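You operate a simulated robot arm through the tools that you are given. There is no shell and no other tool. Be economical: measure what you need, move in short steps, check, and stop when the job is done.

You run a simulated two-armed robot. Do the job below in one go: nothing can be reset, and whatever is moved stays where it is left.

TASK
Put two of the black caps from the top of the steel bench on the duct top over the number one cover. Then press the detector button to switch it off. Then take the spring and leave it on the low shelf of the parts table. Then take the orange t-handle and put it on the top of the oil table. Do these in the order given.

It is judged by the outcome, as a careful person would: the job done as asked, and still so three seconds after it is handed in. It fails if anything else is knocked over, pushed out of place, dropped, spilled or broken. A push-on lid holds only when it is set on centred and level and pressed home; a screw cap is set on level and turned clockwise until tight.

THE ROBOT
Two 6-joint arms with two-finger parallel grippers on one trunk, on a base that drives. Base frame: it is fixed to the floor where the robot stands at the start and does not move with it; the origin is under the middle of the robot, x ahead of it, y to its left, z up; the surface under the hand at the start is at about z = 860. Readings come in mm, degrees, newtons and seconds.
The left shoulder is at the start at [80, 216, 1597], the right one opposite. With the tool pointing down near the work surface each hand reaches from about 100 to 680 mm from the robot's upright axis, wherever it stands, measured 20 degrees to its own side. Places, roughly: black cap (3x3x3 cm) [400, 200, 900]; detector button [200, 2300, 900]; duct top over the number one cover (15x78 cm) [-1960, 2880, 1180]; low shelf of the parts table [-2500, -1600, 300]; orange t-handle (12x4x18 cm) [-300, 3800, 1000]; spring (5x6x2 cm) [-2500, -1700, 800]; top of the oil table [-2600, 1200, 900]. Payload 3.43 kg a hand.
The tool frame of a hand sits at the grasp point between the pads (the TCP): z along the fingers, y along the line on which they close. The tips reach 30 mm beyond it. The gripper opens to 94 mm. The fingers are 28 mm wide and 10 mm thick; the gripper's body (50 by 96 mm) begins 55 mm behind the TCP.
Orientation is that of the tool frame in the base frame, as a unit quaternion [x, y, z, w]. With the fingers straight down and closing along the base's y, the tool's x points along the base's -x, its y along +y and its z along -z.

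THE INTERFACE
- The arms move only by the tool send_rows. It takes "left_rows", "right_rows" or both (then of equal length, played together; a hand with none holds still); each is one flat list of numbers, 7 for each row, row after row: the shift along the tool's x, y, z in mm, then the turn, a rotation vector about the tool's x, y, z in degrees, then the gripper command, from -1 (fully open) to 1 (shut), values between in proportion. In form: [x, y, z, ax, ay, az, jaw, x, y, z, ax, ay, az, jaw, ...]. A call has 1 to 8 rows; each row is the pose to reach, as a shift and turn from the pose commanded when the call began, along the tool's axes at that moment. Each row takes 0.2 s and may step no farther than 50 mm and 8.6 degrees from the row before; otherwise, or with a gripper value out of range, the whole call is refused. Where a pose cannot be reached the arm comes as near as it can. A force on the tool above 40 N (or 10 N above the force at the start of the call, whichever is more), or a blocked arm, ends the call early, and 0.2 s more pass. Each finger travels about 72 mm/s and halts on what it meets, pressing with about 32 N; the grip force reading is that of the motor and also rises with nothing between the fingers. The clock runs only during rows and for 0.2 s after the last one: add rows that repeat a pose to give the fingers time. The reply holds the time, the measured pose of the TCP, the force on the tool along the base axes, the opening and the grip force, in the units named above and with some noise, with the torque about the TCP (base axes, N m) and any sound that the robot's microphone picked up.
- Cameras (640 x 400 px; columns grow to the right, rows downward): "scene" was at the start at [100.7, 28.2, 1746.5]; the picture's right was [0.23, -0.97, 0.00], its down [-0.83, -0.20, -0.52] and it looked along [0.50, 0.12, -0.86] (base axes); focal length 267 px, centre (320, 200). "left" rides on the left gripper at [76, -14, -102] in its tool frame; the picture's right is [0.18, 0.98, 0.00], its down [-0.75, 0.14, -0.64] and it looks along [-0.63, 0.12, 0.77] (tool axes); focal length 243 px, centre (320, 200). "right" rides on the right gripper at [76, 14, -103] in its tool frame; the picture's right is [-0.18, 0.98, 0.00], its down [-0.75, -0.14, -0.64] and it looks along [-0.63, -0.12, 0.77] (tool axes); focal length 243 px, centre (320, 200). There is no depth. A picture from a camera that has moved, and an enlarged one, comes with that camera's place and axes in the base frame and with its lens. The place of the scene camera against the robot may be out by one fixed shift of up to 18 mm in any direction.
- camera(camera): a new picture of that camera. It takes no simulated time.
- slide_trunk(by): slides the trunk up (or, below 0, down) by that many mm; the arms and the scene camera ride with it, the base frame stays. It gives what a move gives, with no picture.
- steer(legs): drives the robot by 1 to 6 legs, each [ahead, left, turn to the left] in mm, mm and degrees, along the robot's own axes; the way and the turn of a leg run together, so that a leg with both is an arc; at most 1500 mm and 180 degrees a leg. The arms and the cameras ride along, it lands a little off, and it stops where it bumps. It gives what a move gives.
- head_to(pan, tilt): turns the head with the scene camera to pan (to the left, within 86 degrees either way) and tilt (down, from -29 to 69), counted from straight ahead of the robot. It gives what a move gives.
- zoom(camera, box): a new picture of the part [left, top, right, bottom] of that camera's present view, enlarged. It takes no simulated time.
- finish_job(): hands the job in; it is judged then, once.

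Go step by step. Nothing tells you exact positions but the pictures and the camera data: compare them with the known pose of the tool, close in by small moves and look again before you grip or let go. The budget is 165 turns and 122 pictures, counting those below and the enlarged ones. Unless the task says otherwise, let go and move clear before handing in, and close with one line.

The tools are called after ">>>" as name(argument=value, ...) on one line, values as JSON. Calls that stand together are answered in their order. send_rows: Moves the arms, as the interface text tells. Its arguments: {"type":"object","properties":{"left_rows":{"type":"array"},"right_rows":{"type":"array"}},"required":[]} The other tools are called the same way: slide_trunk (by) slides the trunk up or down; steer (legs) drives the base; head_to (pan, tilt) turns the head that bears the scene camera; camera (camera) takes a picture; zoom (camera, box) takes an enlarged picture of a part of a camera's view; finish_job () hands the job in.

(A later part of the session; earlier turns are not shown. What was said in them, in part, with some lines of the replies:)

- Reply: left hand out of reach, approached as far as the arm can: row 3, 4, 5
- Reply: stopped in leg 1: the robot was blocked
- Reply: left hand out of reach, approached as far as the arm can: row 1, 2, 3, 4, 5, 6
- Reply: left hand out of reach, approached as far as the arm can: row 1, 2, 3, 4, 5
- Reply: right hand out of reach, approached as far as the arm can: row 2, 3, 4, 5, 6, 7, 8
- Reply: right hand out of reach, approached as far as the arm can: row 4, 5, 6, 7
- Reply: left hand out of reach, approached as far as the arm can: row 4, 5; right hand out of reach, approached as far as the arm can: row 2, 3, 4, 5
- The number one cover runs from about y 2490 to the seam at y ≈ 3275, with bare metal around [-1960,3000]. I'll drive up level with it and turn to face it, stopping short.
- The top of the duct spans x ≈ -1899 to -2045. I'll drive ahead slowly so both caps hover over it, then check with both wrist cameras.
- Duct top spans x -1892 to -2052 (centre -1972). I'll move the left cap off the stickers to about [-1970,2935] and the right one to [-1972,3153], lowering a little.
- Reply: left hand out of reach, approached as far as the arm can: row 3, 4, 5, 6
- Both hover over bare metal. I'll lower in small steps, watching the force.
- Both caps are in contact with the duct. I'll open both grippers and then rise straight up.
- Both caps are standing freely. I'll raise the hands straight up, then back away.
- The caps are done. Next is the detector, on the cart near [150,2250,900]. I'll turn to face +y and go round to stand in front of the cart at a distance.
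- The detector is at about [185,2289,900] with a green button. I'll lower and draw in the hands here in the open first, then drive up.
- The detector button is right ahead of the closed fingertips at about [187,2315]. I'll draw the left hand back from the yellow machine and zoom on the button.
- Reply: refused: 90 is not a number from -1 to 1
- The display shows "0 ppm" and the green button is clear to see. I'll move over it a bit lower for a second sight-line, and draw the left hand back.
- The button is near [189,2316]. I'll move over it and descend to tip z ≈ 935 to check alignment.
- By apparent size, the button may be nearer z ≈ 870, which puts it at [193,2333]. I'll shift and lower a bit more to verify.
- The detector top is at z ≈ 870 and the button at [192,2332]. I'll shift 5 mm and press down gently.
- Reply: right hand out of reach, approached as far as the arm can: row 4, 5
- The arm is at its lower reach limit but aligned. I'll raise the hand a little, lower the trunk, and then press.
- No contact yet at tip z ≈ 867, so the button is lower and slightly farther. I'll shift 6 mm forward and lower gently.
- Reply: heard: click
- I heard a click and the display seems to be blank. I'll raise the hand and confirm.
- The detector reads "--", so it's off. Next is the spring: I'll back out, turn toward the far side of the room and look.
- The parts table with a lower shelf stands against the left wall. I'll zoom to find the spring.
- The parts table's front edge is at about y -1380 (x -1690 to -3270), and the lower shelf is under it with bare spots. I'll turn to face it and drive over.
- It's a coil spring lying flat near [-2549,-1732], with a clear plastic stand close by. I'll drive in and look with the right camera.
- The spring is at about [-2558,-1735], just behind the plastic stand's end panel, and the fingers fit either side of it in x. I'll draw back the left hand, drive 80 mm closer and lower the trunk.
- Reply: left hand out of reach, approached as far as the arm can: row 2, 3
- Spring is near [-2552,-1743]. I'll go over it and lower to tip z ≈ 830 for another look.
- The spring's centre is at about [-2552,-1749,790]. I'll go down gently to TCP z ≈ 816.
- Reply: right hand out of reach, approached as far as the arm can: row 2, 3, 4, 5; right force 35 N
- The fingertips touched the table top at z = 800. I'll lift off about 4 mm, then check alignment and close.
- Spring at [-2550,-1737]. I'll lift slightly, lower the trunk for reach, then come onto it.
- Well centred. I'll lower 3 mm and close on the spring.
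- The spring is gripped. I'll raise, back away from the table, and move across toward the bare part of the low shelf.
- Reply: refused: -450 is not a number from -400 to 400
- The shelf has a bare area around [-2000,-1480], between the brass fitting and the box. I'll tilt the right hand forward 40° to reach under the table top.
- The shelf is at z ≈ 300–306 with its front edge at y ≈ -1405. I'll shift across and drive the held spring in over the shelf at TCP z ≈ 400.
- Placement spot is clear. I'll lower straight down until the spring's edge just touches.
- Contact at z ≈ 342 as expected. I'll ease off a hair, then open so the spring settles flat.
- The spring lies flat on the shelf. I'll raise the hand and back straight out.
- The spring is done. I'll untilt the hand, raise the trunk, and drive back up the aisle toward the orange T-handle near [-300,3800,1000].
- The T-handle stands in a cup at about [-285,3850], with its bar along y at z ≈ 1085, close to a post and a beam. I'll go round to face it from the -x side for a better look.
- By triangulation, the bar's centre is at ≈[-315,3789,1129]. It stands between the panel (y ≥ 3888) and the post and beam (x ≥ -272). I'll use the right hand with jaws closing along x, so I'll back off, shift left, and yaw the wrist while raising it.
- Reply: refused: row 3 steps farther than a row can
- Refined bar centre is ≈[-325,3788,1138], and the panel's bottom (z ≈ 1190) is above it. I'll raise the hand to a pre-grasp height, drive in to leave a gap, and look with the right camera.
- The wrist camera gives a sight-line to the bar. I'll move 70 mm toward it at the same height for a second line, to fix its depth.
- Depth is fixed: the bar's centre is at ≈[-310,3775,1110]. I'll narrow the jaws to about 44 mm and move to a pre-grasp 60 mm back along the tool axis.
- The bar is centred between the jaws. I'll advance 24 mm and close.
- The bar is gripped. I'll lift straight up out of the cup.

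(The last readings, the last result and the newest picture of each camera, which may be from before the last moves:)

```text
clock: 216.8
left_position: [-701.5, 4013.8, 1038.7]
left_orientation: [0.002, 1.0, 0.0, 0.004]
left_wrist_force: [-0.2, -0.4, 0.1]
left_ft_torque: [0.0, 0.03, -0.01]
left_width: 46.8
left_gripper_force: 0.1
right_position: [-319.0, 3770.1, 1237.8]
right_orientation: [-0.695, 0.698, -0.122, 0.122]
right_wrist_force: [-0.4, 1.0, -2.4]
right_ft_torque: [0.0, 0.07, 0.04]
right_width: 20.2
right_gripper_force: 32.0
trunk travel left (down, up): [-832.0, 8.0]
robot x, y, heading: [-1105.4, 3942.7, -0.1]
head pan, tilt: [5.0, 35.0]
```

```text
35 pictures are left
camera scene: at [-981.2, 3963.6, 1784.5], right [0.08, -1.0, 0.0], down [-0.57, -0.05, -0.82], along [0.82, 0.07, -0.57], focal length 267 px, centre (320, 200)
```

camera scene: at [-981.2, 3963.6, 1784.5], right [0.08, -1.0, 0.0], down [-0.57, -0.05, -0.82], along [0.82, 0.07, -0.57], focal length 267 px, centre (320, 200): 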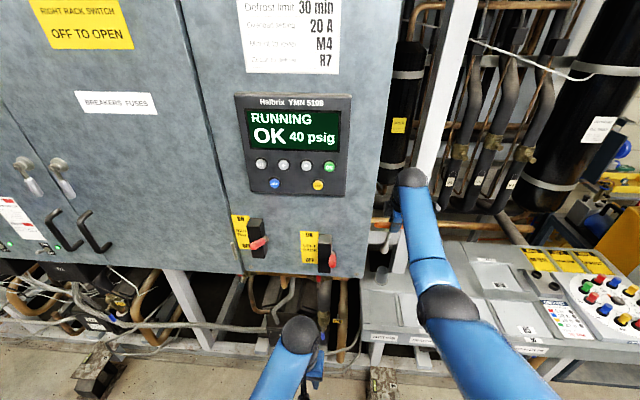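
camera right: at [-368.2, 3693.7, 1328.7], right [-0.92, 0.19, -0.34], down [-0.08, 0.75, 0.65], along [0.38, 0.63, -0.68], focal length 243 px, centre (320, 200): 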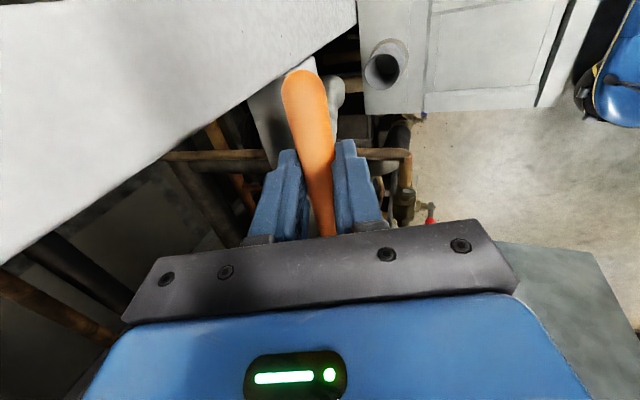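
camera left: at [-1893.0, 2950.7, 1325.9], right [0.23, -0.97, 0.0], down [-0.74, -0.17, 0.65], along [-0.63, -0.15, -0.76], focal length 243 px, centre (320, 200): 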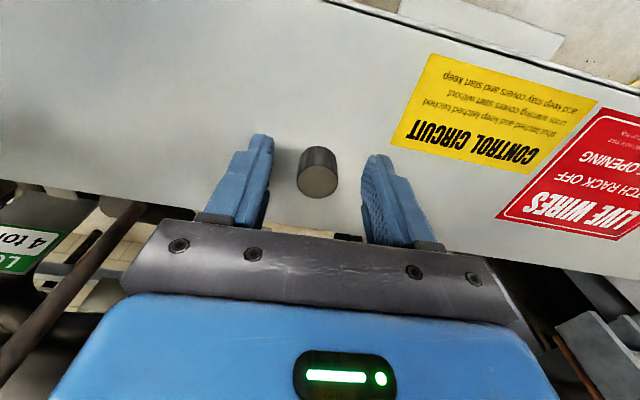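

The handle is clear of the cup. I'll back straight out and check how it hangs.

>>> steer(legs=[[-450, 0, 0]])

>>> zoom(camera="scene", box=[340, 140, 480, 260])

>>> camera(camera="left")

```text
clock: 219.5
left_position: [-1144.6, 4015.6, 1037.0]
left_orientation: [0.002, 1.0, -0.001, 0.004]
left_wrist_force: [0.3, 0.3, -0.6]
left_ft_torque: [-0.01, -0.01, -0.01]
left_width: 47.1
left_gripper_force: 0.0
right_position: [-761.5, 3771.6, 1235.5]
right_orientation: [-0.694, 0.699, -0.122, 0.122]
right_wrist_force: [0.6, 0.0, -4.2]
right_ft_torque: [0.01, 0.08, -0.01]
right_width: 20.1
right_gripper_force: 32.4
trunk travel left (down, up): [-832.0, 8.0]
robot x, y, heading: [-1546.4, 3948.3, -0.2]
head pan, tilt: [5.0, 35.0]
```

```text
3.33 times, centred on (410, 200) of scene
camera zoom: at [-1421.8, 3965.0, 1784.2], right [0.08, -1.0, 0.0], down [-0.57, -0.05, -0.82], along [0.81, 0.07, -0.58], focal length 889 px, centre (20, 200)
```

zoom: 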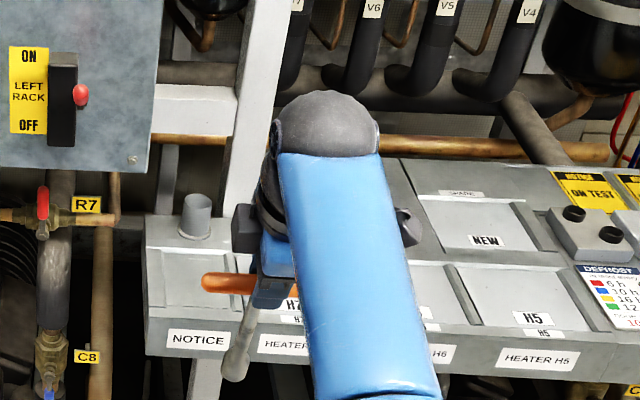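

```text
33 pictures are left
camera left: at [-1221.0, 4000.5, 1139.9], right [-0.18, 0.98, 0.0], down [0.75, 0.14, 0.65], along [0.64, 0.12, -0.76], focal length 243 px, centre (320, 200)
```

left: 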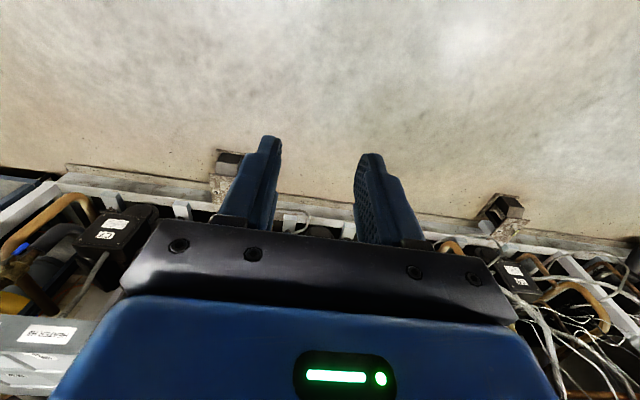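

The handle is held securely. I'll turn to face +y, reverse down the aisle, and cross over to stand off the oil table's long front side.

>>> steer(legs=[[250, 0, 0], [0, 0, 90], [-1400, -180, 0], [-1400, 0, 0], [-1150, 0, 0], [0, 1250, 0]])

>>> head_to(pan=0, tilt=35)

>>> camera(camera="scene")

```text
clock: 222.1
left_position: [-901.8, 4053.6, 1038.5]
left_orientation: [-0.047, 0.999, 0.0, 0.004]
left_wrist_force: [-0.8, 0.2, -0.6]
left_ft_torque: [0.0, 0.02, -0.05]
left_width: 47.2
left_gripper_force: 0.1
right_position: [-502.1, 3843.1, 1230.2]
right_orientation: [0.728, -0.666, 0.11, -0.115]
right_wrist_force: [-12.7, -3.1, 1.6]
right_ft_torque: [0.39, 0.05, 0.24]
right_width: 20.4
right_gripper_force: 31.7
trunk travel left (down, up): [-832.0, 8.0]
robot x, y, heading: [-1297.2, 3944.7, 5.3]
head pan, tilt: [5.0, 35.0]
stopped in leg 2: the force on the tool passed its limit at 75 N (the readings are from after the stop); the commanded pose is now the measured one
```

```text
clock: 222.8
left_position: [-904.6, 4053.3, 1038.6]
left_orientation: [-0.048, 0.999, 0.0, 0.005]
left_wrist_force: [0.3, 0.7, 0.2]
left_ft_torque: [-0.02, 0.03, 0.02]
left_width: 47.0
left_gripper_force: 0.1
right_position: [-501.1, 3844.3, 1230.6]
right_orientation: [0.728, -0.666, 0.112, -0.117]
right_wrist_force: [-9.4, -2.6, -7.0]
right_ft_torque: [-0.04, 0.32, 0.18]
right_width: 20.2
right_gripper_force: 32.1
trunk travel left (down, up): [-832.0, 8.0]
robot x, y, heading: [-1297.2, 3943.6, 5.4]
head pan, tilt: [0.0, 35.0]
```

```text
32 pictures are left
camera scene: at [-1174.0, 3967.3, 1784.6], right [0.1, -1.0, 0.0], down [-0.57, -0.05, -0.82], along [0.82, 0.08, -0.57], focal length 267 px, centre (320, 200)
```

scene: 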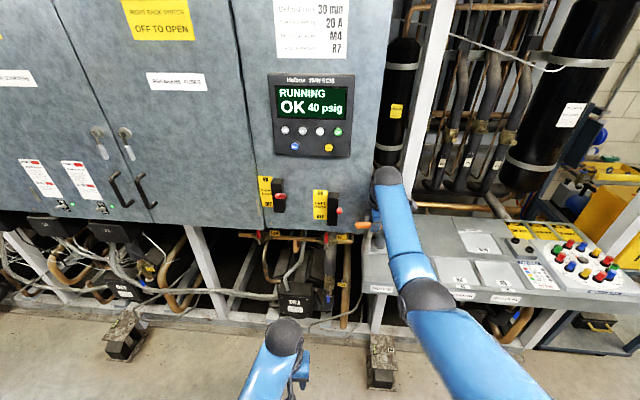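

I turned too close to the panel and the hand brushed its corner, so the drive stopped. The handle is still held. I'll back straight off and check.

>>> steer(legs=[[-280, 0, 0]])

>>> camera(camera="right")

>>> camera(camera="scene")

```text
clock: 224.8
left_position: [-1179.5, 4027.8, 1037.4]
left_orientation: [-0.048, 0.999, 0.0, 0.003]
left_wrist_force: [0.5, 0.1, -0.1]
left_ft_torque: [0.02, 0.04, 0.01]
left_width: 46.9
left_gripper_force: 0.0
right_position: [-777.8, 3818.9, 1228.4]
right_orientation: [0.729, -0.665, 0.11, -0.116]
right_wrist_force: [-0.1, -0.3, -2.7]
right_ft_torque: [-0.01, 0.09, 0.0]
right_width: 20.6
right_gripper_force: 31.9
trunk travel left (down, up): [-832.0, 8.0]
robot x, y, heading: [-1577.7, 3918.6, 5.4]
head pan, tilt: [0.0, 35.0]
```

```text
31 pictures are left
camera right: at [-817.5, 3738.7, 1320.8], right [-0.95, 0.1, -0.31], down [-0.14, 0.75, 0.65], along [0.3, 0.65, -0.69], focal length 243 px, centre (320, 200)
```

right: 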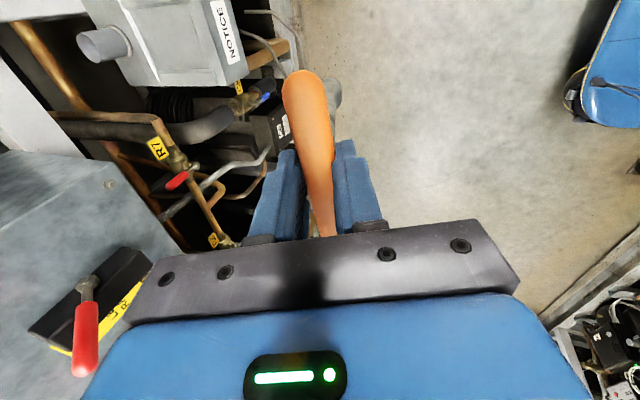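

```text
30 pictures are left
camera scene: at [-1447.7, 3941.5, 1784.0], right [0.1, -1.0, 0.0], down [-0.57, -0.06, -0.82], along [0.81, 0.08, -0.58], focal length 267 px, centre (320, 200)
```

scene: 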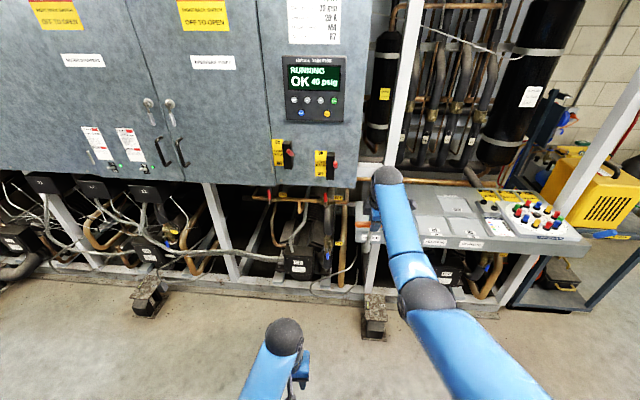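

Everything looks undisturbed. I'll straighten, then sidestep down the aisle with the hands well clear of the panel, and only turn once in the open.

>>> steer(legs=[[0, 0, -5.4], [60, -1300, 0], [0, -1350, 0], [0, -1300, 0], [0, 0, 90], [0, 1050, 0]])

>>> camera(camera="scene")

```text
clock: 228.7
left_position: [-1132.0, 3468.3, 1039.3]
left_orientation: [0.069, 0.998, -0.002, 0.005]
left_wrist_force: [0.3, 0.7, -0.1]
left_ft_torque: [-0.01, 0.01, 0.03]
left_width: 47.3
left_gripper_force: 0.1
right_position: [-789.8, 3171.0, 1231.5]
right_orientation: [-0.644, 0.748, -0.125, 0.101]
right_wrist_force: [-0.5, 0.3, -3.0]
right_ft_torque: [0.01, 0.07, -0.01]
right_width: 20.5
right_gripper_force: 31.6
trunk travel left (down, up): [-832.0, 8.0]
robot x, y, heading: [-1539.7, 3449.7, -7.9]
head pan, tilt: [0.0, 35.0]
stopped in leg 2: the robot was blocked; the commanded pose is now the measured one
```

```text
29 pictures are left
camera scene: at [-1418.0, 3451.8, 1784.6], right [-0.14, -0.99, 0.0], down [-0.57, 0.08, -0.82], along [0.81, -0.12, -0.57], focal length 267 px, centre (320, 200)
```

scene: 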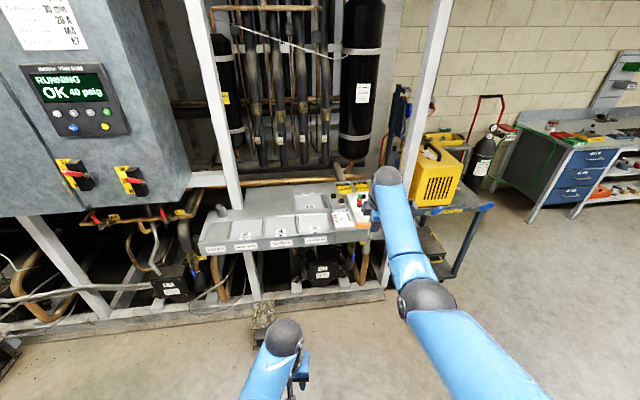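

The base touched a rack foot behind it. I'll move ahead, straighten, and continue sidestepping.

>>> steer(legs=[[260, 0, 0], [0, 0, 7.9], [0, -1300, 0], [0, -1300, 0], [0, -800, 0]])

>>> camera(camera="right")

```text
clock: 247.3
left_position: [-968.1, 68.1, 1039.2]
left_orientation: [0.013, 1.0, -0.002, 0.004]
left_wrist_force: [-0.9, 0.2, 0.7]
left_ft_torque: [0.0, 0.01, -0.04]
left_width: 47.0
left_gripper_force: 0.0
right_position: [-596.1, -189.9, 1230.0]
right_orientation: [-0.685, 0.711, -0.118, 0.109]
right_wrist_force: [0.7, 0.8, -2.7]
right_ft_torque: [-0.05, 0.04, -0.04]
right_width: 20.3
right_gripper_force: 31.9
trunk travel left (down, up): [-832.0, 8.0]
robot x, y, heading: [-1374.7, 10.6, -1.7]
head pan, tilt: [0.0, 35.0]
```

```text
28 pictures are left
camera right: at [-645.7, -264.3, 1323.4], right [-0.92, 0.22, -0.31], down [-0.04, 0.76, 0.65], along [0.38, 0.61, -0.69], focal length 243 px, centre (320, 200)
```

right: 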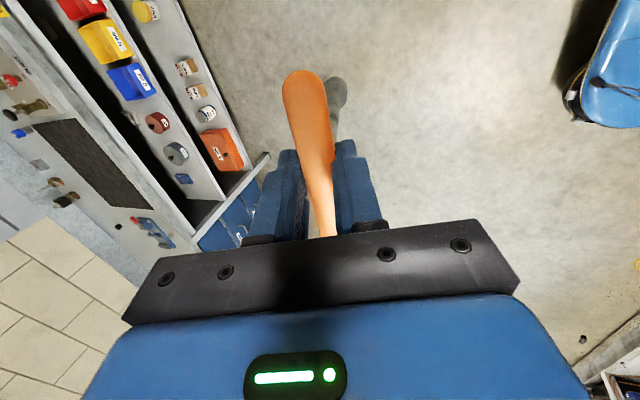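

I'm in the open now. I'll turn to face +y and sidestep toward the oil table front, then look.

>>> steer(legs=[[0, 0, 91.7], [0, 1250, 0]])

>>> head_to(pan=0, tilt=30)

>>> camera(camera="scene")

```text
clock: 257.4
left_position: [-2669.3, 458.5, 1037.7]
left_orientation: [-0.694, 0.72, 0.004, 0.002]
left_wrist_force: [0.3, 0.8, -0.9]
left_ft_torque: [-0.01, 0.01, 0.0]
left_width: 47.1
left_gripper_force: 0.1
right_position: [-2408.1, 828.0, 1229.8]
right_orientation: [0.987, -0.024, 0.007, -0.161]
right_wrist_force: [-0.2, 0.5, -3.4]
right_ft_torque: [-0.05, -0.04, -0.01]
right_width: 20.5
right_gripper_force: 32.1
trunk travel left (down, up): [-832.0, 8.0]
robot x, y, heading: [-2614.2, 53.0, 87.9]
head pan, tilt: [0.0, 35.0]
```

```text
clock: 258.1
left_position: [-2670.0, 458.5, 1038.5]
left_orientation: [-0.694, 0.72, 0.002, 0.003]
left_wrist_force: [0.0, -0.1, 0.8]
left_ft_torque: [-0.04, 0.01, -0.02]
left_width: 46.8
left_gripper_force: 0.1
right_position: [-2408.5, 828.2, 1229.6]
right_orientation: [0.987, -0.024, 0.007, -0.161]
right_wrist_force: [-0.1, -0.3, -2.6]
right_ft_torque: [-0.07, 0.02, 0.01]
right_width: 20.3
right_gripper_force: 31.8
trunk travel left (down, up): [-832.0, 8.0]
robot x, y, heading: [-2612.2, 52.3, 87.8]
head pan, tilt: [0.0, 30.0]
```

```text
27 pictures are left
camera scene: at [-2604.6, 188.3, 1792.3], right [1.0, -0.04, 0.0], down [-0.02, -0.5, -0.87], along [0.03, 0.86, -0.5], focal length 267 px, centre (320, 200)
```

scene: 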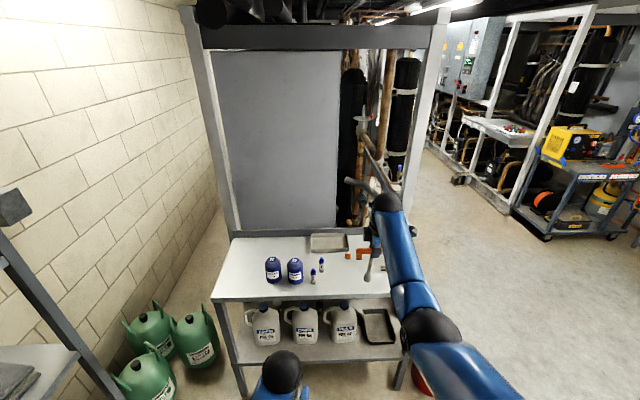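

>>> zoom(camera="scene", box=[200, 210, 440, 360])

>>> camera(camera="right")

```text
2.67 times, centred on (320, 285) of scene
camera zoom: at [-2604.6, 188.3, 1792.3], right [1.0, -0.04, 0.0], down [-0.02, -0.5, -0.87], along [0.03, 0.86, -0.5], focal length 712 px, centre (320, -27)
```

zoom: 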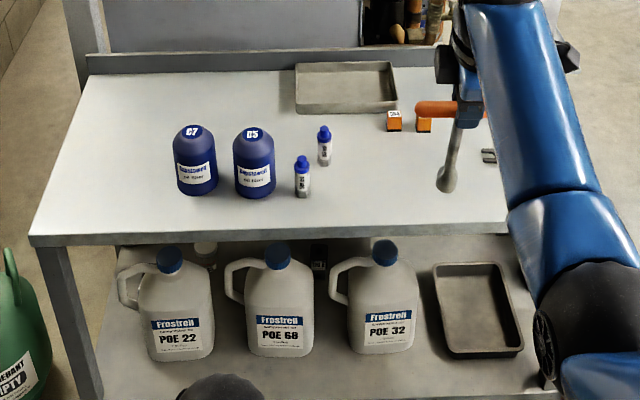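

```text
25 pictures are left
camera right: at [-2335.6, 777.8, 1322.7], right [-0.23, -0.92, -0.31], down [-0.76, -0.03, 0.65], along [-0.61, 0.39, -0.69], focal length 243 px, centre (320, 200)
```

right: 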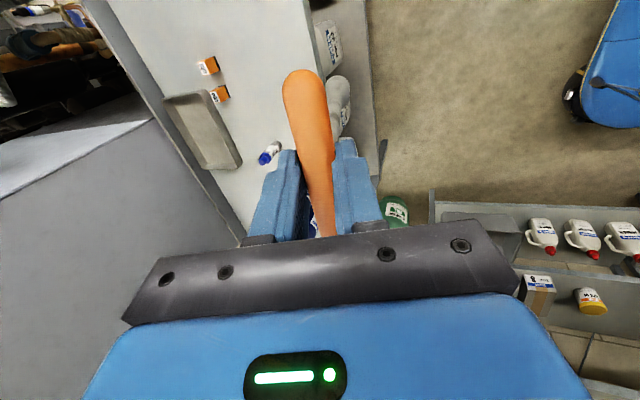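

The table's front edge is at y ≈ 930, and the area around x -2490, y 950–1130 is bare. I'll tilt the hand forward to 60° so the stem points ahead over the table, lowering slightly.

>>> send_rows(right_rows=[0, 4, 11, 8, 0, 0, 1, 0, 8, 22, 16, 0, 0, 1, 0, 12, 34, 24, 0, 0, 1, 0, 16, 45, 32, 0, 0, 1, 0, 20, 56, 40, 0, 0, 1, 0, 20, 56, 40, 0, 0, 1])

>>> camera(camera="scene")

```text
clock: 259.4
left_position: [-2670.0, 458.9, 1038.9]
left_orientation: [-0.694, 0.72, 0.003, 0.002]
left_wrist_force: [0.4, -0.8, -0.7]
left_ft_torque: [-0.02, 0.02, -0.02]
left_width: 46.9
left_gripper_force: 0.0
right_position: [-2407.6, 827.8, 1170.6]
right_orientation: [0.872, -0.02, 0.015, -0.489]
right_wrist_force: [0.3, -0.6, -3.3]
right_ft_torque: [-0.2, -0.03, -0.04]
right_width: 20.1
right_gripper_force: 32.4
trunk travel left (down, up): [-832.0, 8.0]
robot x, y, heading: [-2613.1, 54.4, 87.8]
head pan, tilt: [0.0, 30.0]
```

```text
24 pictures are left
camera scene: at [-2605.3, 188.4, 1792.3], right [1.0, -0.04, 0.0], down [-0.02, -0.5, -0.87], along [0.03, 0.86, -0.5], focal length 267 px, centre (320, 200)
```

scene: 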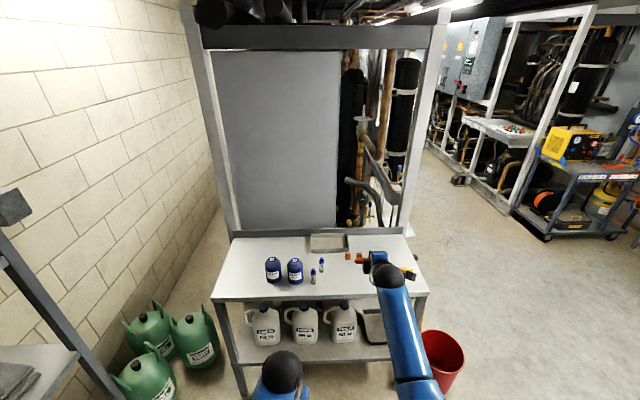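

The bare spot is well clear. I'll draw the hand in and down, then sidestep 80 mm left and drive ahead over the spot.

>>> send_rows(right_rows=[0, 39, -11, 0, 0, 0, 1, 0, 78, -22, 0, 0, 0, 1, 0, 117, -33, 0, 0, 0, 1, 0, 156, -45, 0, 0, 0, 1, 0, 156, -45, 0, 0, 0, 1])

>>> steer(legs=[[0, 75, 0], [200, 0, 2]])

>>> camera(camera="scene")

>>> camera(camera="right")

```text
clock: 260.6
left_position: [-2670.7, 459.5, 1038.3]
left_orientation: [-0.694, 0.72, 0.004, 0.005]
left_wrist_force: [0.2, 0.0, 0.8]
left_ft_torque: [0.03, -0.02, 0.0]
left_width: 46.8
left_gripper_force: 0.0
right_position: [-2414.3, 707.6, 1060.0]
right_orientation: [0.872, -0.02, 0.015, -0.49]
right_wrist_force: [-0.2, 0.5, -3.4]
right_ft_torque: [-0.2, 0.02, 0.0]
right_width: 20.5
right_gripper_force: 32.3
trunk travel left (down, up): [-832.0, 8.0]
robot x, y, heading: [-2610.3, 51.3, 87.9]
head pan, tilt: [0.0, 30.0]
```

```text
clock: 262.9
left_position: [-2756.0, 656.0, 1038.2]
left_orientation: [-0.706, 0.708, 0.005, 0.005]
left_wrist_force: [-0.4, -0.6, -0.3]
left_ft_torque: [0.02, -0.01, 0.02]
left_width: 46.9
left_gripper_force: 0.1
right_position: [-2506.0, 913.7, 1062.0]
right_orientation: [0.872, -0.004, 0.008, -0.49]
right_wrist_force: [0.4, -0.5, -2.8]
right_ft_torque: [-0.21, -0.01, 0.03]
right_width: 20.3
right_gripper_force: 32.1
trunk travel left (down, up): [-832.0, 8.0]
robot x, y, heading: [-2684.7, 258.2, 89.6]
head pan, tilt: [0.0, 30.0]
```

```text
23 pictures are left
camera scene: at [-2680.2, 384.8, 1792.9], right [1.0, -0.01, 0.0], down [0.0, -0.5, -0.87], along [0.0, 0.87, -0.5], focal length 267 px, centre (320, 200)
```

scene: 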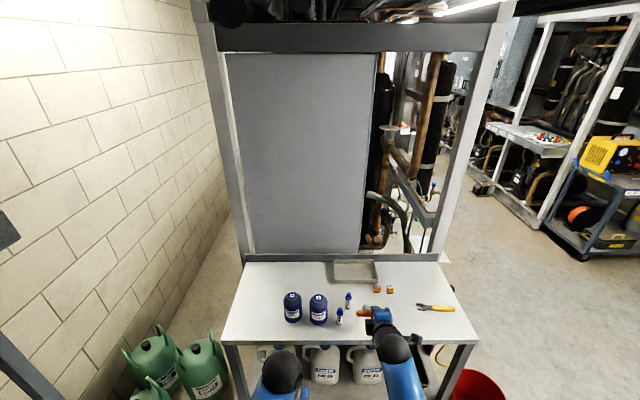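

```text
22 pictures are left
camera right: at [-2432.6, 816.7, 1104.0], right [-0.19, -0.51, -0.84], down [-0.76, -0.46, 0.45], along [-0.62, 0.73, -0.3], focal length 243 px, centre (320, 200)
```

right: 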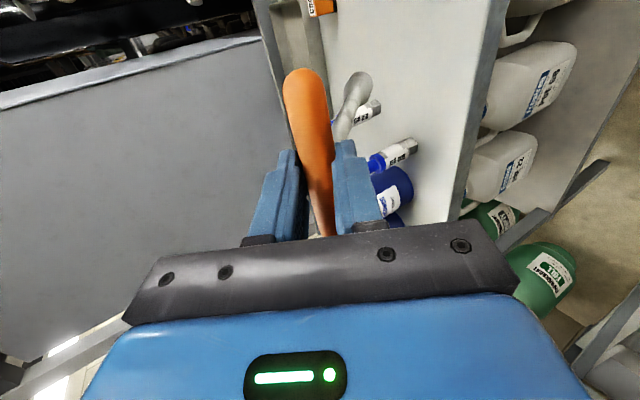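

Vials and small boxes flank the spot, so x ≈ -2485 with the bar at y ≈ 965 fits best. I'll shift there and lower until the stem tip is just above the table.

>>> send_rows(right_rows=[20, -18.8, 30.7, 0, 0, 0, 1, 20, 1, 43, 0, 0, 0, 1, 20, 21, 55, 0, 0, 0, 1, 20, 21, 55, 0, 0, 0, 1])

>>> zoom(camera="scene", box=[270, 250, 470, 375])

>>> camera(camera="right")

```text
clock: 263.9
left_position: [-2755.9, 662.0, 1038.4]
left_orientation: [-0.706, 0.709, 0.004, 0.003]
left_wrist_force: [-0.4, 0.1, -0.5]
left_ft_torque: [0.0, 0.04, 0.01]
left_width: 47.3
left_gripper_force: 0.1
right_position: [-2485.8, 955.0, 1011.0]
right_orientation: [0.872, -0.005, 0.007, -0.489]
right_wrist_force: [0.5, 0.3, -2.9]
right_ft_torque: [-0.21, -0.03, 0.0]
right_width: 20.2
right_gripper_force: 32.1
trunk travel left (down, up): [-832.0, 8.0]
robot x, y, heading: [-2687.3, 255.3, 90.0]
head pan, tilt: [0.0, 30.0]
```

```text
3.20 times, centred on (370, 312) of scene
camera zoom: at [-2679.9, 393.4, 1792.2], right [1.0, -0.01, 0.0], down [0.0, -0.5, -0.87], along [0.0, 0.87, -0.5], focal length 854 px, centre (160, -160)
```

zoom: 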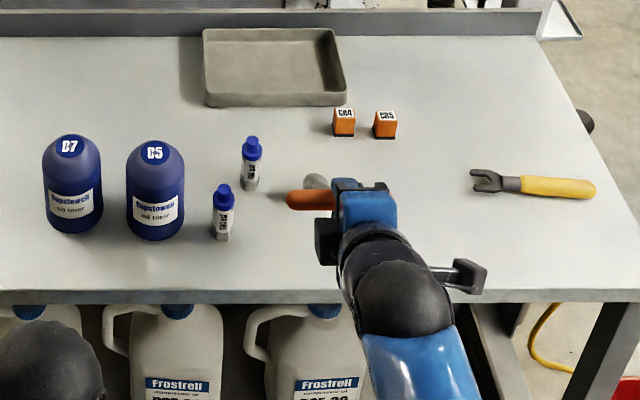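

```text
20 pictures are left
camera right: at [-2412.1, 858.9, 1054.1], right [-0.19, -0.51, -0.84], down [-0.76, -0.46, 0.45], along [-0.62, 0.72, -0.31], focal length 243 px, centre (320, 200)
```

right: 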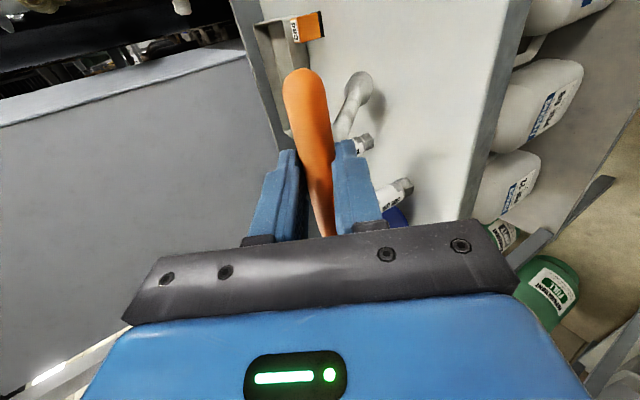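

Alignment is good. I'll lower slowly; the stem tip should touch and then the handle should pivot flatter in the grip.

>>> send_rows(right_rows=[0, 3.4, 2.1, 0, 0, 0, 1, 0, 6.8, 4.2, 0, 0, 0, 1, 0, 10.2, 6.3, 0, 0, 0, 1, 0, 13.6, 8.4, 0, 0, 0, 1, 0, 17, 10.4, 0, 0, 0, 1, 0, 20.4, 12.5, 0, 0, 0, 1])

```text
clock: 265.3
left_position: [-2755.8, 659.0, 1039.2]
left_orientation: [-0.705, 0.709, 0.003, 0.003]
left_wrist_force: [0.6, -0.5, 0.2]
left_ft_torque: [-0.02, 0.04, -0.04]
left_width: 46.9
left_gripper_force: 0.0
right_position: [-2484.6, 951.9, 988.0]
right_orientation: [0.872, -0.004, 0.008, -0.489]
right_wrist_force: [0.2, -0.5, -0.9]
right_ft_torque: [0.11, -0.02, 0.01]
right_width: 20.4
right_gripper_force: 31.8
trunk travel left (down, up): [-832.0, 8.0]
robot x, y, heading: [-2686.8, 257.0, 89.5]
head pan, tilt: [0.0, 30.0]
```

The tip has touched lightly. I'll continue lowering and watch the force.

>>> send_rows(right_rows=[0, 3.4, 2.1, 0, 0, 0, 1, 0, 6.8, 4.2, 0, 0, 0, 1, 0, 10.2, 6.3, 0, 0, 0, 1, 0, 13.6, 8.4, 0, 0, 0, 1, 0, 17, 10.4, 0, 0, 0, 1, 0, 20.4, 12.5, 0, 0, 0, 1])

>>> camera(camera="right")

```text
clock: 266.7
left_position: [-2756.8, 659.4, 1039.0]
left_orientation: [-0.706, 0.709, 0.003, 0.003]
left_wrist_force: [-0.4, -0.4, 0.9]
left_ft_torque: [-0.04, -0.03, -0.02]
left_width: 47.0
left_gripper_force: 0.1
right_position: [-2485.8, 953.5, 966.1]
right_orientation: [0.872, -0.005, 0.007, -0.489]
right_wrist_force: [0.4, -0.8, -0.7]
right_ft_torque: [0.09, -0.01, -0.04]
right_width: 20.1
right_gripper_force: 31.1
trunk travel left (down, up): [-832.0, 8.0]
robot x, y, heading: [-2684.7, 260.6, 89.7]
head pan, tilt: [0.0, 30.0]
```

```text
19 pictures are left
camera right: at [-2411.9, 856.5, 1007.3], right [-0.19, -0.51, -0.84], down [-0.76, -0.46, 0.45], along [-0.62, 0.73, -0.3], focal length 243 px, centre (320, 200)
```

right: 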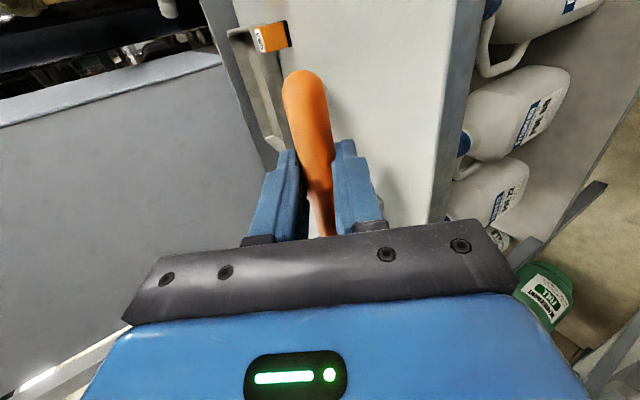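

The handle is pivoting flat with almost no force. I'll lower further in small steps.

>>> send_rows(right_rows=[0, 3.4, 2.1, 0, 0, 0, 1, 0, 6.8, 4.2, 0, 0, 0, 1, 0, 10.2, 6.3, 0, 0, 0, 1, 0, 13.6, 8.4, 0, 0, 0, 1, 0, 17, 10.4, 0, 0, 0, 1, 0, 19, 11.6, 0, 0, 0, 1, 0, 21, 12.8, 0, 0, 0, 1])

>>> zoom(camera="scene", box=[270, 250, 470, 375])

```text
clock: 268.3
left_position: [-2756.2, 659.0, 1038.6]
left_orientation: [-0.706, 0.708, 0.003, 0.003]
left_wrist_force: [0.3, 0.3, 0.2]
left_ft_torque: [-0.01, 0.0, -0.01]
left_width: 46.8
left_gripper_force: 0.0
right_position: [-2484.3, 952.8, 941.4]
right_orientation: [0.872, -0.005, 0.007, -0.489]
right_wrist_force: [0.0, -0.8, 0.7]
right_ft_torque: [0.31, 0.06, 0.03]
right_width: 20.4
right_gripper_force: 31.8
trunk travel left (down, up): [-832.0, 8.0]
robot x, y, heading: [-2686.8, 258.6, 89.8]
head pan, tilt: [0.0, 30.0]
```

```text
3.20 times, centred on (370, 312) of scene
camera zoom: at [-2680.4, 390.2, 1792.4], right [1.0, -0.01, 0.0], down [0.0, -0.5, -0.87], along [0.0, 0.87, -0.5], focal length 854 px, centre (160, -160)
```

zoom: 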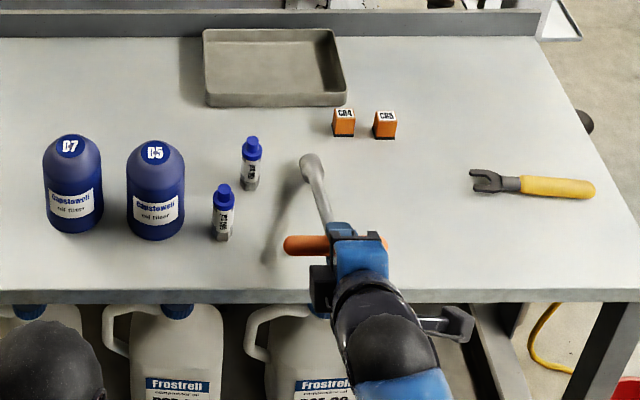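

>>> send_rows(right_rows=[0, 1.7, 1, 0, 0, 0, 1, 0, 3.4, 2.1, 0, 0, 0, 1, 0, 5.1, 3.1, 0, 0, 0, 1, 0, 6.8, 4.2, 0, 0, 0, 1, 0, 6.8, 4.2, 0, 0, 0, 1])

>>> camera(camera="right")

```text
clock: 269.5
left_position: [-2755.7, 658.7, 1038.7]
left_orientation: [-0.705, 0.709, 0.004, 0.004]
left_wrist_force: [0.4, -0.5, -0.2]
left_ft_torque: [0.01, 0.05, 0.04]
left_width: 47.1
left_gripper_force: 0.1
right_position: [-2484.3, 951.7, 934.3]
right_orientation: [0.873, -0.006, 0.006, -0.489]
right_wrist_force: [-0.4, -2.8, 4.7]
right_ft_torque: [0.73, -0.01, -0.02]
right_width: 20.9
right_gripper_force: 32.3
trunk travel left (down, up): [-832.0, 8.0]
robot x, y, heading: [-2686.9, 260.0, 89.8]
head pan, tilt: [0.0, 30.0]
```

```text
17 pictures are left
camera right: at [-2411.1, 855.1, 976.1], right [-0.19, -0.51, -0.84], down [-0.76, -0.46, 0.45], along [-0.62, 0.73, -0.3], focal length 243 px, centre (320, 200)
```

right: 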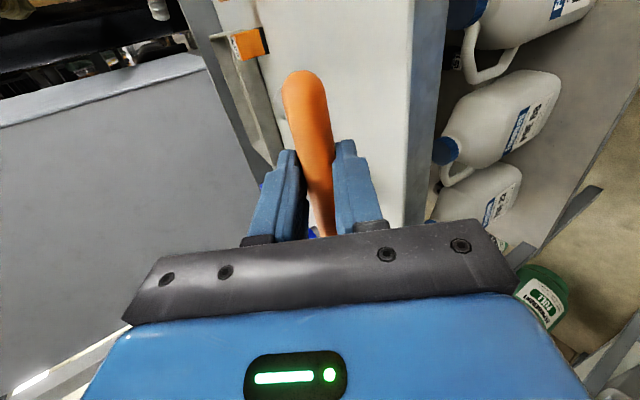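

The bar is about 12 mm above the table with the lower finger just beneath it. I'll open a little while raising to match, then draw the fingers back along their axis so the bar settles on the table.

>>> send_rows(right_rows=[0, -3, 0, 0, 0, 0, 0.5, 0, -5, 0, 0, 0, 0, 0.36, 0, -5, -5, 0, 0, 0, 0.36, 0, -5, -10, 0, 0, 0, 0.36, 0, -5, -15, 0, 0, 0, 0.36, 0, -5, -20, 0, 0, 0, 0.36])

>>> zoom(camera="scene", box=[270, 250, 470, 375])

>>> camera(camera="right")

```text
clock: 270.9
left_position: [-2756.1, 658.9, 1039.5]
left_orientation: [-0.706, 0.708, 0.003, 0.003]
left_wrist_force: [-0.3, -0.1, -0.1]
left_ft_torque: [-0.03, 0.01, -0.02]
left_width: 46.8
left_gripper_force: 0.0
right_position: [-2485.8, 937.9, 948.5]
right_orientation: [0.872, -0.005, 0.008, -0.489]
right_wrist_force: [0.6, -0.7, -0.1]
right_ft_torque: [0.03, 0.0, -0.04]
right_width: 30.0
right_gripper_force: 0.2
trunk travel left (down, up): [-832.0, 8.0]
robot x, y, heading: [-2686.4, 258.6, 89.5]
head pan, tilt: [0.0, 30.0]
```

```text
3.20 times, centred on (370, 312) of scene
camera zoom: at [-2680.4, 390.1, 1792.5], right [1.0, -0.01, 0.0], down [0.0, -0.5, -0.87], along [0.0, 0.87, -0.5], focal length 854 px, centre (160, -160)
```

zoom: 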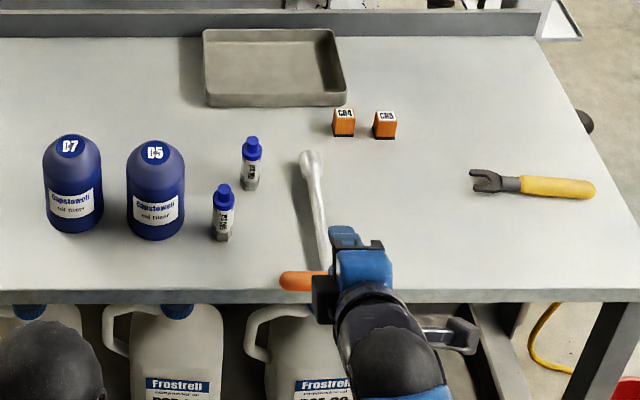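

```text
15 pictures are left
camera right: at [-2411.8, 840.9, 990.1], right [-0.19, -0.51, -0.84], down [-0.76, -0.46, 0.45], along [-0.62, 0.73, -0.3], focal length 243 px, centre (320, 200)
```

right: 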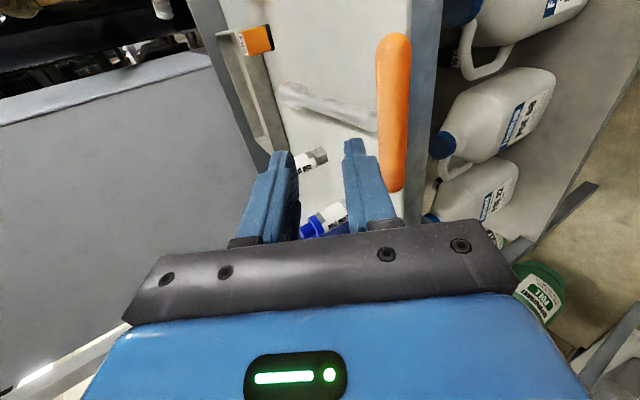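

The handle settled flat, but the bar slid back to about the table's front edge. I'll lift the hand clear, then look closely before nudging it farther in.

>>> send_rows(right_rows=[0, -17, -10, 0, 0, 0, 0.36, 0, -34, -21, 0, 0, 0, 0.36, 0, -51, -31, 0, 0, 0, 0.6, 0, -40, -75, 0, 0, 0, 1, 0, -25, -120, 0, 0, 0, 1, 0, -25, -120, 0, 0, 0, 1])

>>> zoom(camera="scene", box=[310, 280, 430, 355])

>>> camera(camera="right")

```text
clock: 272.3
left_position: [-2755.3, 660.3, 1038.2]
left_orientation: [-0.706, 0.708, 0.004, 0.003]
left_wrist_force: [0.2, -0.2, 0.1]
left_ft_torque: [-0.02, 0.0, 0.02]
left_width: 47.0
left_gripper_force: 0.1
right_position: [-2488.0, 850.1, 1032.0]
right_orientation: [0.873, -0.005, 0.007, -0.488]
right_wrist_force: [0.1, 0.8, -0.3]
right_ft_torque: [-0.04, 0.0, -0.03]
right_width: 0.1
right_gripper_force: 31.9
trunk travel left (down, up): [-832.0, 8.0]
robot x, y, heading: [-2684.9, 256.0, 89.8]
head pan, tilt: [0.0, 30.0]
```

```text
5.33 times, centred on (370, 318) of scene
camera zoom: at [-2680.4, 391.8, 1792.3], right [1.0, -0.01, 0.0], down [0.0, -0.5, -0.87], along [0.0, 0.87, -0.5], focal length 1423 px, centre (53, -427)
```

zoom: 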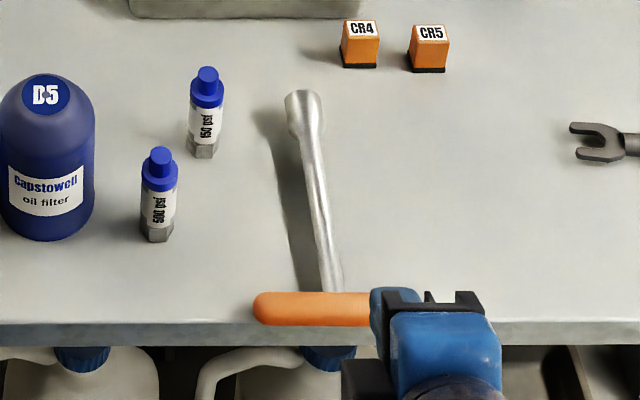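

```text
13 pictures are left
camera right: at [-2415.2, 754.0, 1073.8], right [-0.19, -0.51, -0.84], down [-0.76, -0.46, 0.45], along [-0.62, 0.72, -0.3], focal length 243 px, centre (320, 200)
```

right: 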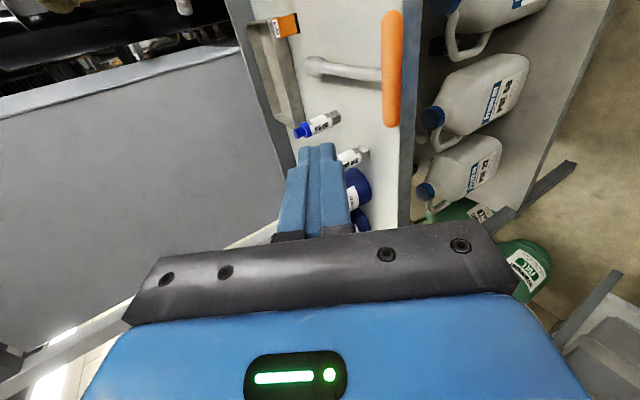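

The bar lies with its centre only about 10 mm inside the edge. I'll bring the closed fingertips behind it at a low height for a second sight-line before pushing it in.

>>> send_rows(right_rows=[4, 28, 19, 0, 0, 0, 1, 8, 56, 37, 0, 0, 0, 1, 12, 84, 56, 0, 0, 0, 1, 12, 84, 56, 0, 0, 0, 1])

>>> camera(camera="right")

>>> zoom(camera="scene", box=[310, 280, 430, 355])

```text
clock: 273.3
left_position: [-2754.6, 658.7, 1038.5]
left_orientation: [-0.706, 0.708, 0.004, 0.004]
left_wrist_force: [0.2, 0.0, -0.2]
left_ft_torque: [0.0, 0.03, -0.02]
left_width: 46.9
left_gripper_force: 0.1
right_position: [-2473.5, 853.4, 931.7]
right_orientation: [0.872, -0.005, 0.007, -0.49]
right_wrist_force: [0.4, 0.7, -0.5]
right_ft_torque: [-0.02, 0.02, 0.03]
right_width: 0.1
right_gripper_force: 32.6
trunk travel left (down, up): [-832.0, 8.0]
robot x, y, heading: [-2684.4, 258.3, 89.7]
head pan, tilt: [0.0, 30.0]
```

```text
12 pictures are left
camera right: at [-2400.7, 756.2, 972.8], right [-0.19, -0.51, -0.84], down [-0.76, -0.46, 0.45], along [-0.62, 0.73, -0.3], focal length 243 px, centre (320, 200)
```

right: 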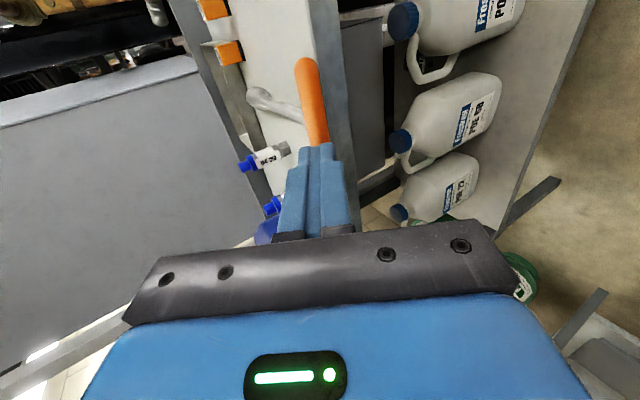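

```text
5.33 times, centred on (370, 318) of scene
camera zoom: at [-2680.3, 390.6, 1792.4], right [1.0, -0.01, 0.0], down [0.0, -0.5, -0.87], along [0.0, 0.87, -0.5], focal length 1423 px, centre (53, -427)
```

zoom: 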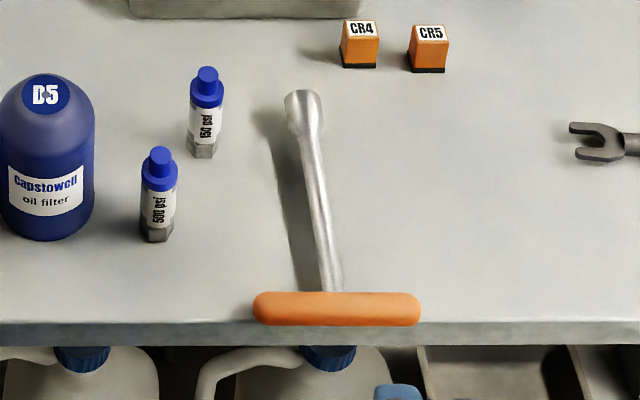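

Two wrist sight-lines agree: the table top is at z ≈ 863 and the bar's centre at [-2487,960,874], just inside the edge. I'll lower the trunk so the closed fingertips sit right behind the bar's middle, then push it inward.

>>> slide_trunk(by=-38)

>>> send_rows(right_rows=[-6, -10, 17, 0, 0, 0, 1, -13, -21, 34, 0, 0, 0, 1, -13, -21, 34, 0, 0, 0, 1])

>>> camera(camera="right")

```text
clock: 274.1
left_position: [-2755.8, 659.3, 1000.3]
left_orientation: [-0.706, 0.708, 0.004, 0.003]
left_wrist_force: [0.3, -1.1, -0.4]
left_ft_torque: [0.02, 0.0, -0.03]
left_width: 46.9
left_gripper_force: 0.0
right_position: [-2475.1, 853.6, 893.4]
right_orientation: [0.872, -0.005, 0.007, -0.489]
right_wrist_force: [-0.2, 0.9, -0.4]
right_ft_torque: [0.01, 0.02, 0.01]
right_width: 0.1
right_gripper_force: 31.4
trunk travel left (down, up): [-794.0, 46.0]
robot x, y, heading: [-2688.4, 256.4, 89.6]
head pan, tilt: [0.0, 30.0]
```

```text
clock: 274.9
left_position: [-2754.4, 658.9, 1001.3]
left_orientation: [-0.705, 0.709, 0.004, 0.004]
left_wrist_force: [-0.1, 0.3, -0.2]
left_ft_torque: [0.04, 0.01, 0.01]
left_width: 46.9
left_gripper_force: 0.1
right_position: [-2487.4, 891.3, 892.6]
right_orientation: [0.872, -0.005, 0.006, -0.489]
right_wrist_force: [-0.7, 0.0, 0.0]
right_ft_torque: [-0.01, 0.02, -0.04]
right_width: 0.0
right_gripper_force: 32.3
trunk travel left (down, up): [-794.0, 46.0]
robot x, y, heading: [-2684.4, 257.4, 89.9]
head pan, tilt: [0.0, 30.0]
```

```text
10 pictures are left
camera right: at [-2413.6, 795.8, 935.1], right [-0.19, -0.51, -0.84], down [-0.76, -0.46, 0.45], along [-0.62, 0.73, -0.3], focal length 243 px, centre (320, 200)
```

right: 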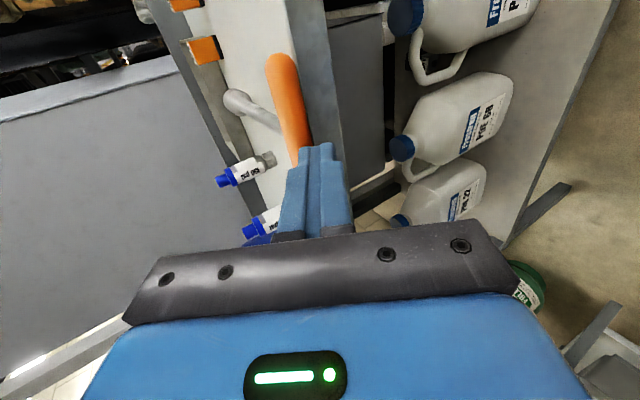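

The fingertips are level with the bar and just above the table top. I'll push forward slowly.

>>> send_rows(right_rows=[0, -6.9, 8, 0, 0, 0, 1, 0, -12.1, 16.5, 0, 0, 0, 1, 0, -16.5, 23.6, 0, 0, 0, 1, 0, -20.9, 30.7, 0, 0, 0, 1, 0, -25.2, 37.9, 0, 0, 0, 1, 0, -29.6, 45, 0, 0, 0, 1, 0, -33.5, 51.4, 0, 0, 0, 1])

>>> zoom(camera="scene", box=[310, 280, 430, 355])

```text
clock: 276.5
left_position: [-2754.0, 659.7, 1001.4]
left_orientation: [-0.705, 0.709, 0.004, 0.004]
left_wrist_force: [0.1, 0.7, 0.0]
left_ft_torque: [0.01, -0.02, 0.01]
left_width: 46.8
left_gripper_force: 0.2
right_position: [-2488.1, 953.2, 896.1]
right_orientation: [0.872, -0.004, 0.008, -0.489]
right_wrist_force: [-0.5, -0.7, 1.4]
right_ft_torque: [0.01, 0.03, 0.0]
right_width: 0.0
right_gripper_force: 31.8
trunk travel left (down, up): [-794.0, 46.0]
robot x, y, heading: [-2686.2, 259.9, 89.7]
head pan, tilt: [0.0, 30.0]
```

```text
5.33 times, centred on (370, 318) of scene
camera zoom: at [-2680.5, 390.7, 1754.4], right [1.0, -0.01, 0.0], down [0.0, -0.5, -0.87], along [0.0, 0.87, -0.5], focal length 1423 px, centre (53, -427)
```

zoom: 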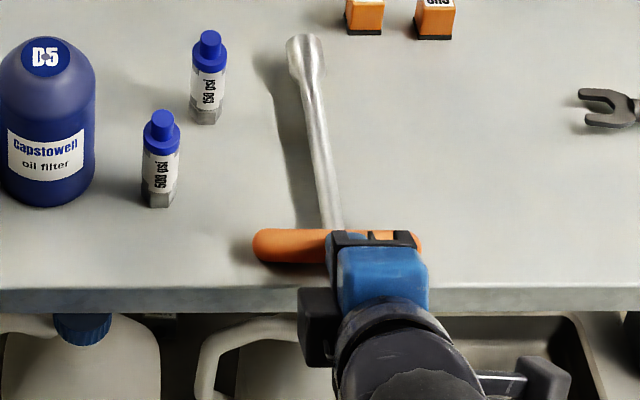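

The bar is sliding in straight. I'll push another 25 mm.

>>> send_rows(right_rows=[0, -4.2, 6.8, 0, 0, 0, 1, 0, -8.4, 13.6, 0, 0, 0, 1, 0, -13, 21.3, 0, 0, 0, 1, 0, -13, 21.3, 0, 0, 0, 1])

>>> send_rows(right_rows=[0, 3, -30, 0, 0, 0, 1, 0, -10, -60, 0, 0, 0, 1, 0, -25, -95, 0, 0, 0, 1, 0, -40, -135, 0, 0, 0, 1, 0, -40, -135, 0, 0, 0, 1])

>>> zoom(camera="scene", box=[310, 270, 430, 345])

```text
clock: 277.5
left_position: [-2756.2, 659.7, 1000.5]
left_orientation: [-0.706, 0.708, 0.004, 0.004]
left_wrist_force: [-0.2, 0.1, 0.4]
left_ft_torque: [0.01, 0.0, 0.01]
left_width: 46.8
left_gripper_force: 0.0
right_position: [-2486.8, 978.2, 897.1]
right_orientation: [0.872, -0.005, 0.007, -0.489]
right_wrist_force: [0.0, -0.7, 1.5]
right_ft_torque: [-0.01, 0.03, -0.01]
right_width: 0.1
right_gripper_force: 31.7
trunk travel left (down, up): [-794.0, 46.0]
robot x, y, heading: [-2683.7, 254.3, 89.6]
head pan, tilt: [0.0, 30.0]
```

```text
clock: 278.7
left_position: [-2755.2, 659.8, 1000.7]
left_orientation: [-0.706, 0.708, 0.003, 0.003]
left_wrist_force: [-0.2, 0.7, -0.3]
left_ft_torque: [-0.03, 0.01, 0.0]
left_width: 47.1
left_gripper_force: 0.2
right_position: [-2487.8, 884.2, 1002.5]
right_orientation: [0.873, -0.004, 0.007, -0.488]
right_wrist_force: [-0.4, -0.5, 0.0]
right_ft_torque: [0.01, -0.02, 0.04]
right_width: 0.0
right_gripper_force: 32.1
trunk travel left (down, up): [-794.0, 46.0]
robot x, y, heading: [-2688.2, 257.2, 89.8]
head pan, tilt: [0.0, 30.0]
```

```text
5.33 times, centred on (370, 308) of scene
camera zoom: at [-2680.3, 390.7, 1754.4], right [1.0, -0.01, 0.0], down [0.0, -0.5, -0.87], along [0.0, 0.87, -0.5], focal length 1423 px, centre (53, -373)
```

zoom: 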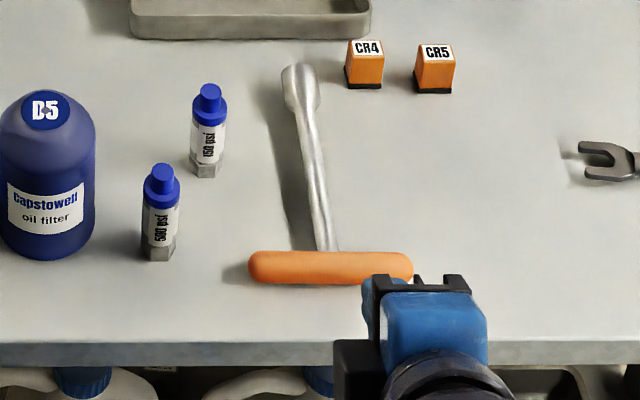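

The handle now lies flat about 50 mm inside the table edge. I'll back away, then check that the caps on the duct are still standing.

>>> steer(legs=[[-350, 0, 0], [0, -1480, 0], [1400, 0, 0]])

>>> slide_trunk(by=40)

>>> head_to(pan=25, tilt=20)

>>> zoom(camera="scene", box=[220, 120, 420, 245])

```text
clock: 294.4
left_position: [-1329.3, 1715.1, 1000.9]
left_orientation: [0.712, -0.702, -0.004, -0.003]
left_wrist_force: [0.2, 0.0, -0.7]
left_ft_torque: [-0.04, -0.01, 0.0]
left_width: 47.0
left_gripper_force: 0.1
right_position: [-1065.0, 1944.5, 1003.1]
right_orientation: [0.872, 0.003, 0.002, -0.489]
right_wrist_force: [-0.4, -0.1, -0.6]
right_ft_torque: [0.0, 0.01, 0.0]
right_width: 0.1
right_gripper_force: 32.5
trunk travel left (down, up): [-794.0, 46.0]
robot x, y, heading: [-1252.4, 1311.0, 91.1]
head pan, tilt: [0.0, 30.0]
```

```text
clock: 295.2
left_position: [-1328.3, 1714.6, 1041.5]
left_orientation: [0.712, -0.702, -0.004, -0.003]
left_wrist_force: [-0.6, 0.3, 0.5]
left_ft_torque: [-0.01, -0.01, -0.02]
left_width: 47.1
left_gripper_force: 0.0
right_position: [-1065.9, 1945.9, 1043.0]
right_orientation: [0.872, 0.003, 0.002, -0.489]
right_wrist_force: [0.1, -0.5, -0.3]
right_ft_torque: [0.0, -0.02, -0.02]
right_width: 0.0
right_gripper_force: 31.8
trunk travel left (down, up): [-834.0, 6.0]
robot x, y, heading: [-1249.0, 1313.1, 90.5]
head pan, tilt: [0.0, 30.0]
```

```text
clock: 296.1
left_position: [-1329.0, 1714.5, 1041.9]
left_orientation: [0.712, -0.702, -0.003, -0.003]
left_wrist_force: [0.5, -0.1, -0.2]
left_ft_torque: [0.0, 0.02, 0.01]
left_width: 47.1
left_gripper_force: 0.1
right_position: [-1065.8, 1944.9, 1043.2]
right_orientation: [0.873, 0.003, 0.002, -0.489]
right_wrist_force: [-0.2, 0.5, 0.0]
right_ft_torque: [0.02, -0.01, 0.03]
right_width: 0.0
right_gripper_force: 31.2
trunk travel left (down, up): [-834.0, 6.0]
robot x, y, heading: [-1252.7, 1314.3, 90.8]
head pan, tilt: [25.0, 20.0]
```

```text
3.20 times, centred on (320, 182) of scene
camera zoom: at [-1288.2, 1441.3, 1810.4], right [0.9, 0.43, 0.0], down [0.15, -0.31, -0.94], along [-0.41, 0.85, -0.34], focal length 854 px, centre (320, 256)
```

zoom: 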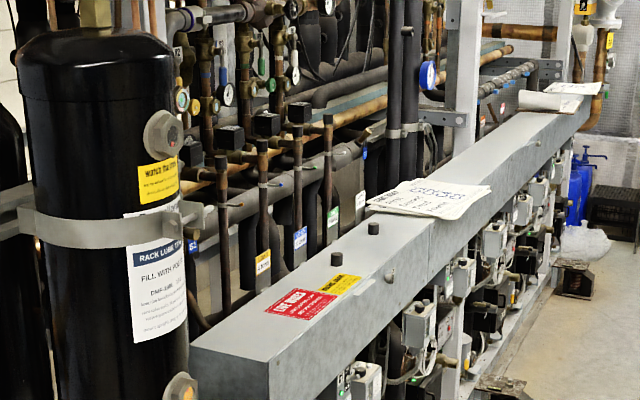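

Both caps are standing on the duct over the number one cover, and the detector, spring and T-handle steps are done, so I'm handing the job in.

>>> finish_job()

```text
The job is handed in.
```

All four steps are done in order and handed in: two caps on the duct over the number one cover, the detector off, the spring on the low shelf, and the T-handle flat on the oil table. On the way to the oil table, the right hand brushed a panel corner and the base touched a rack foot, but I saw nothing disturbed.
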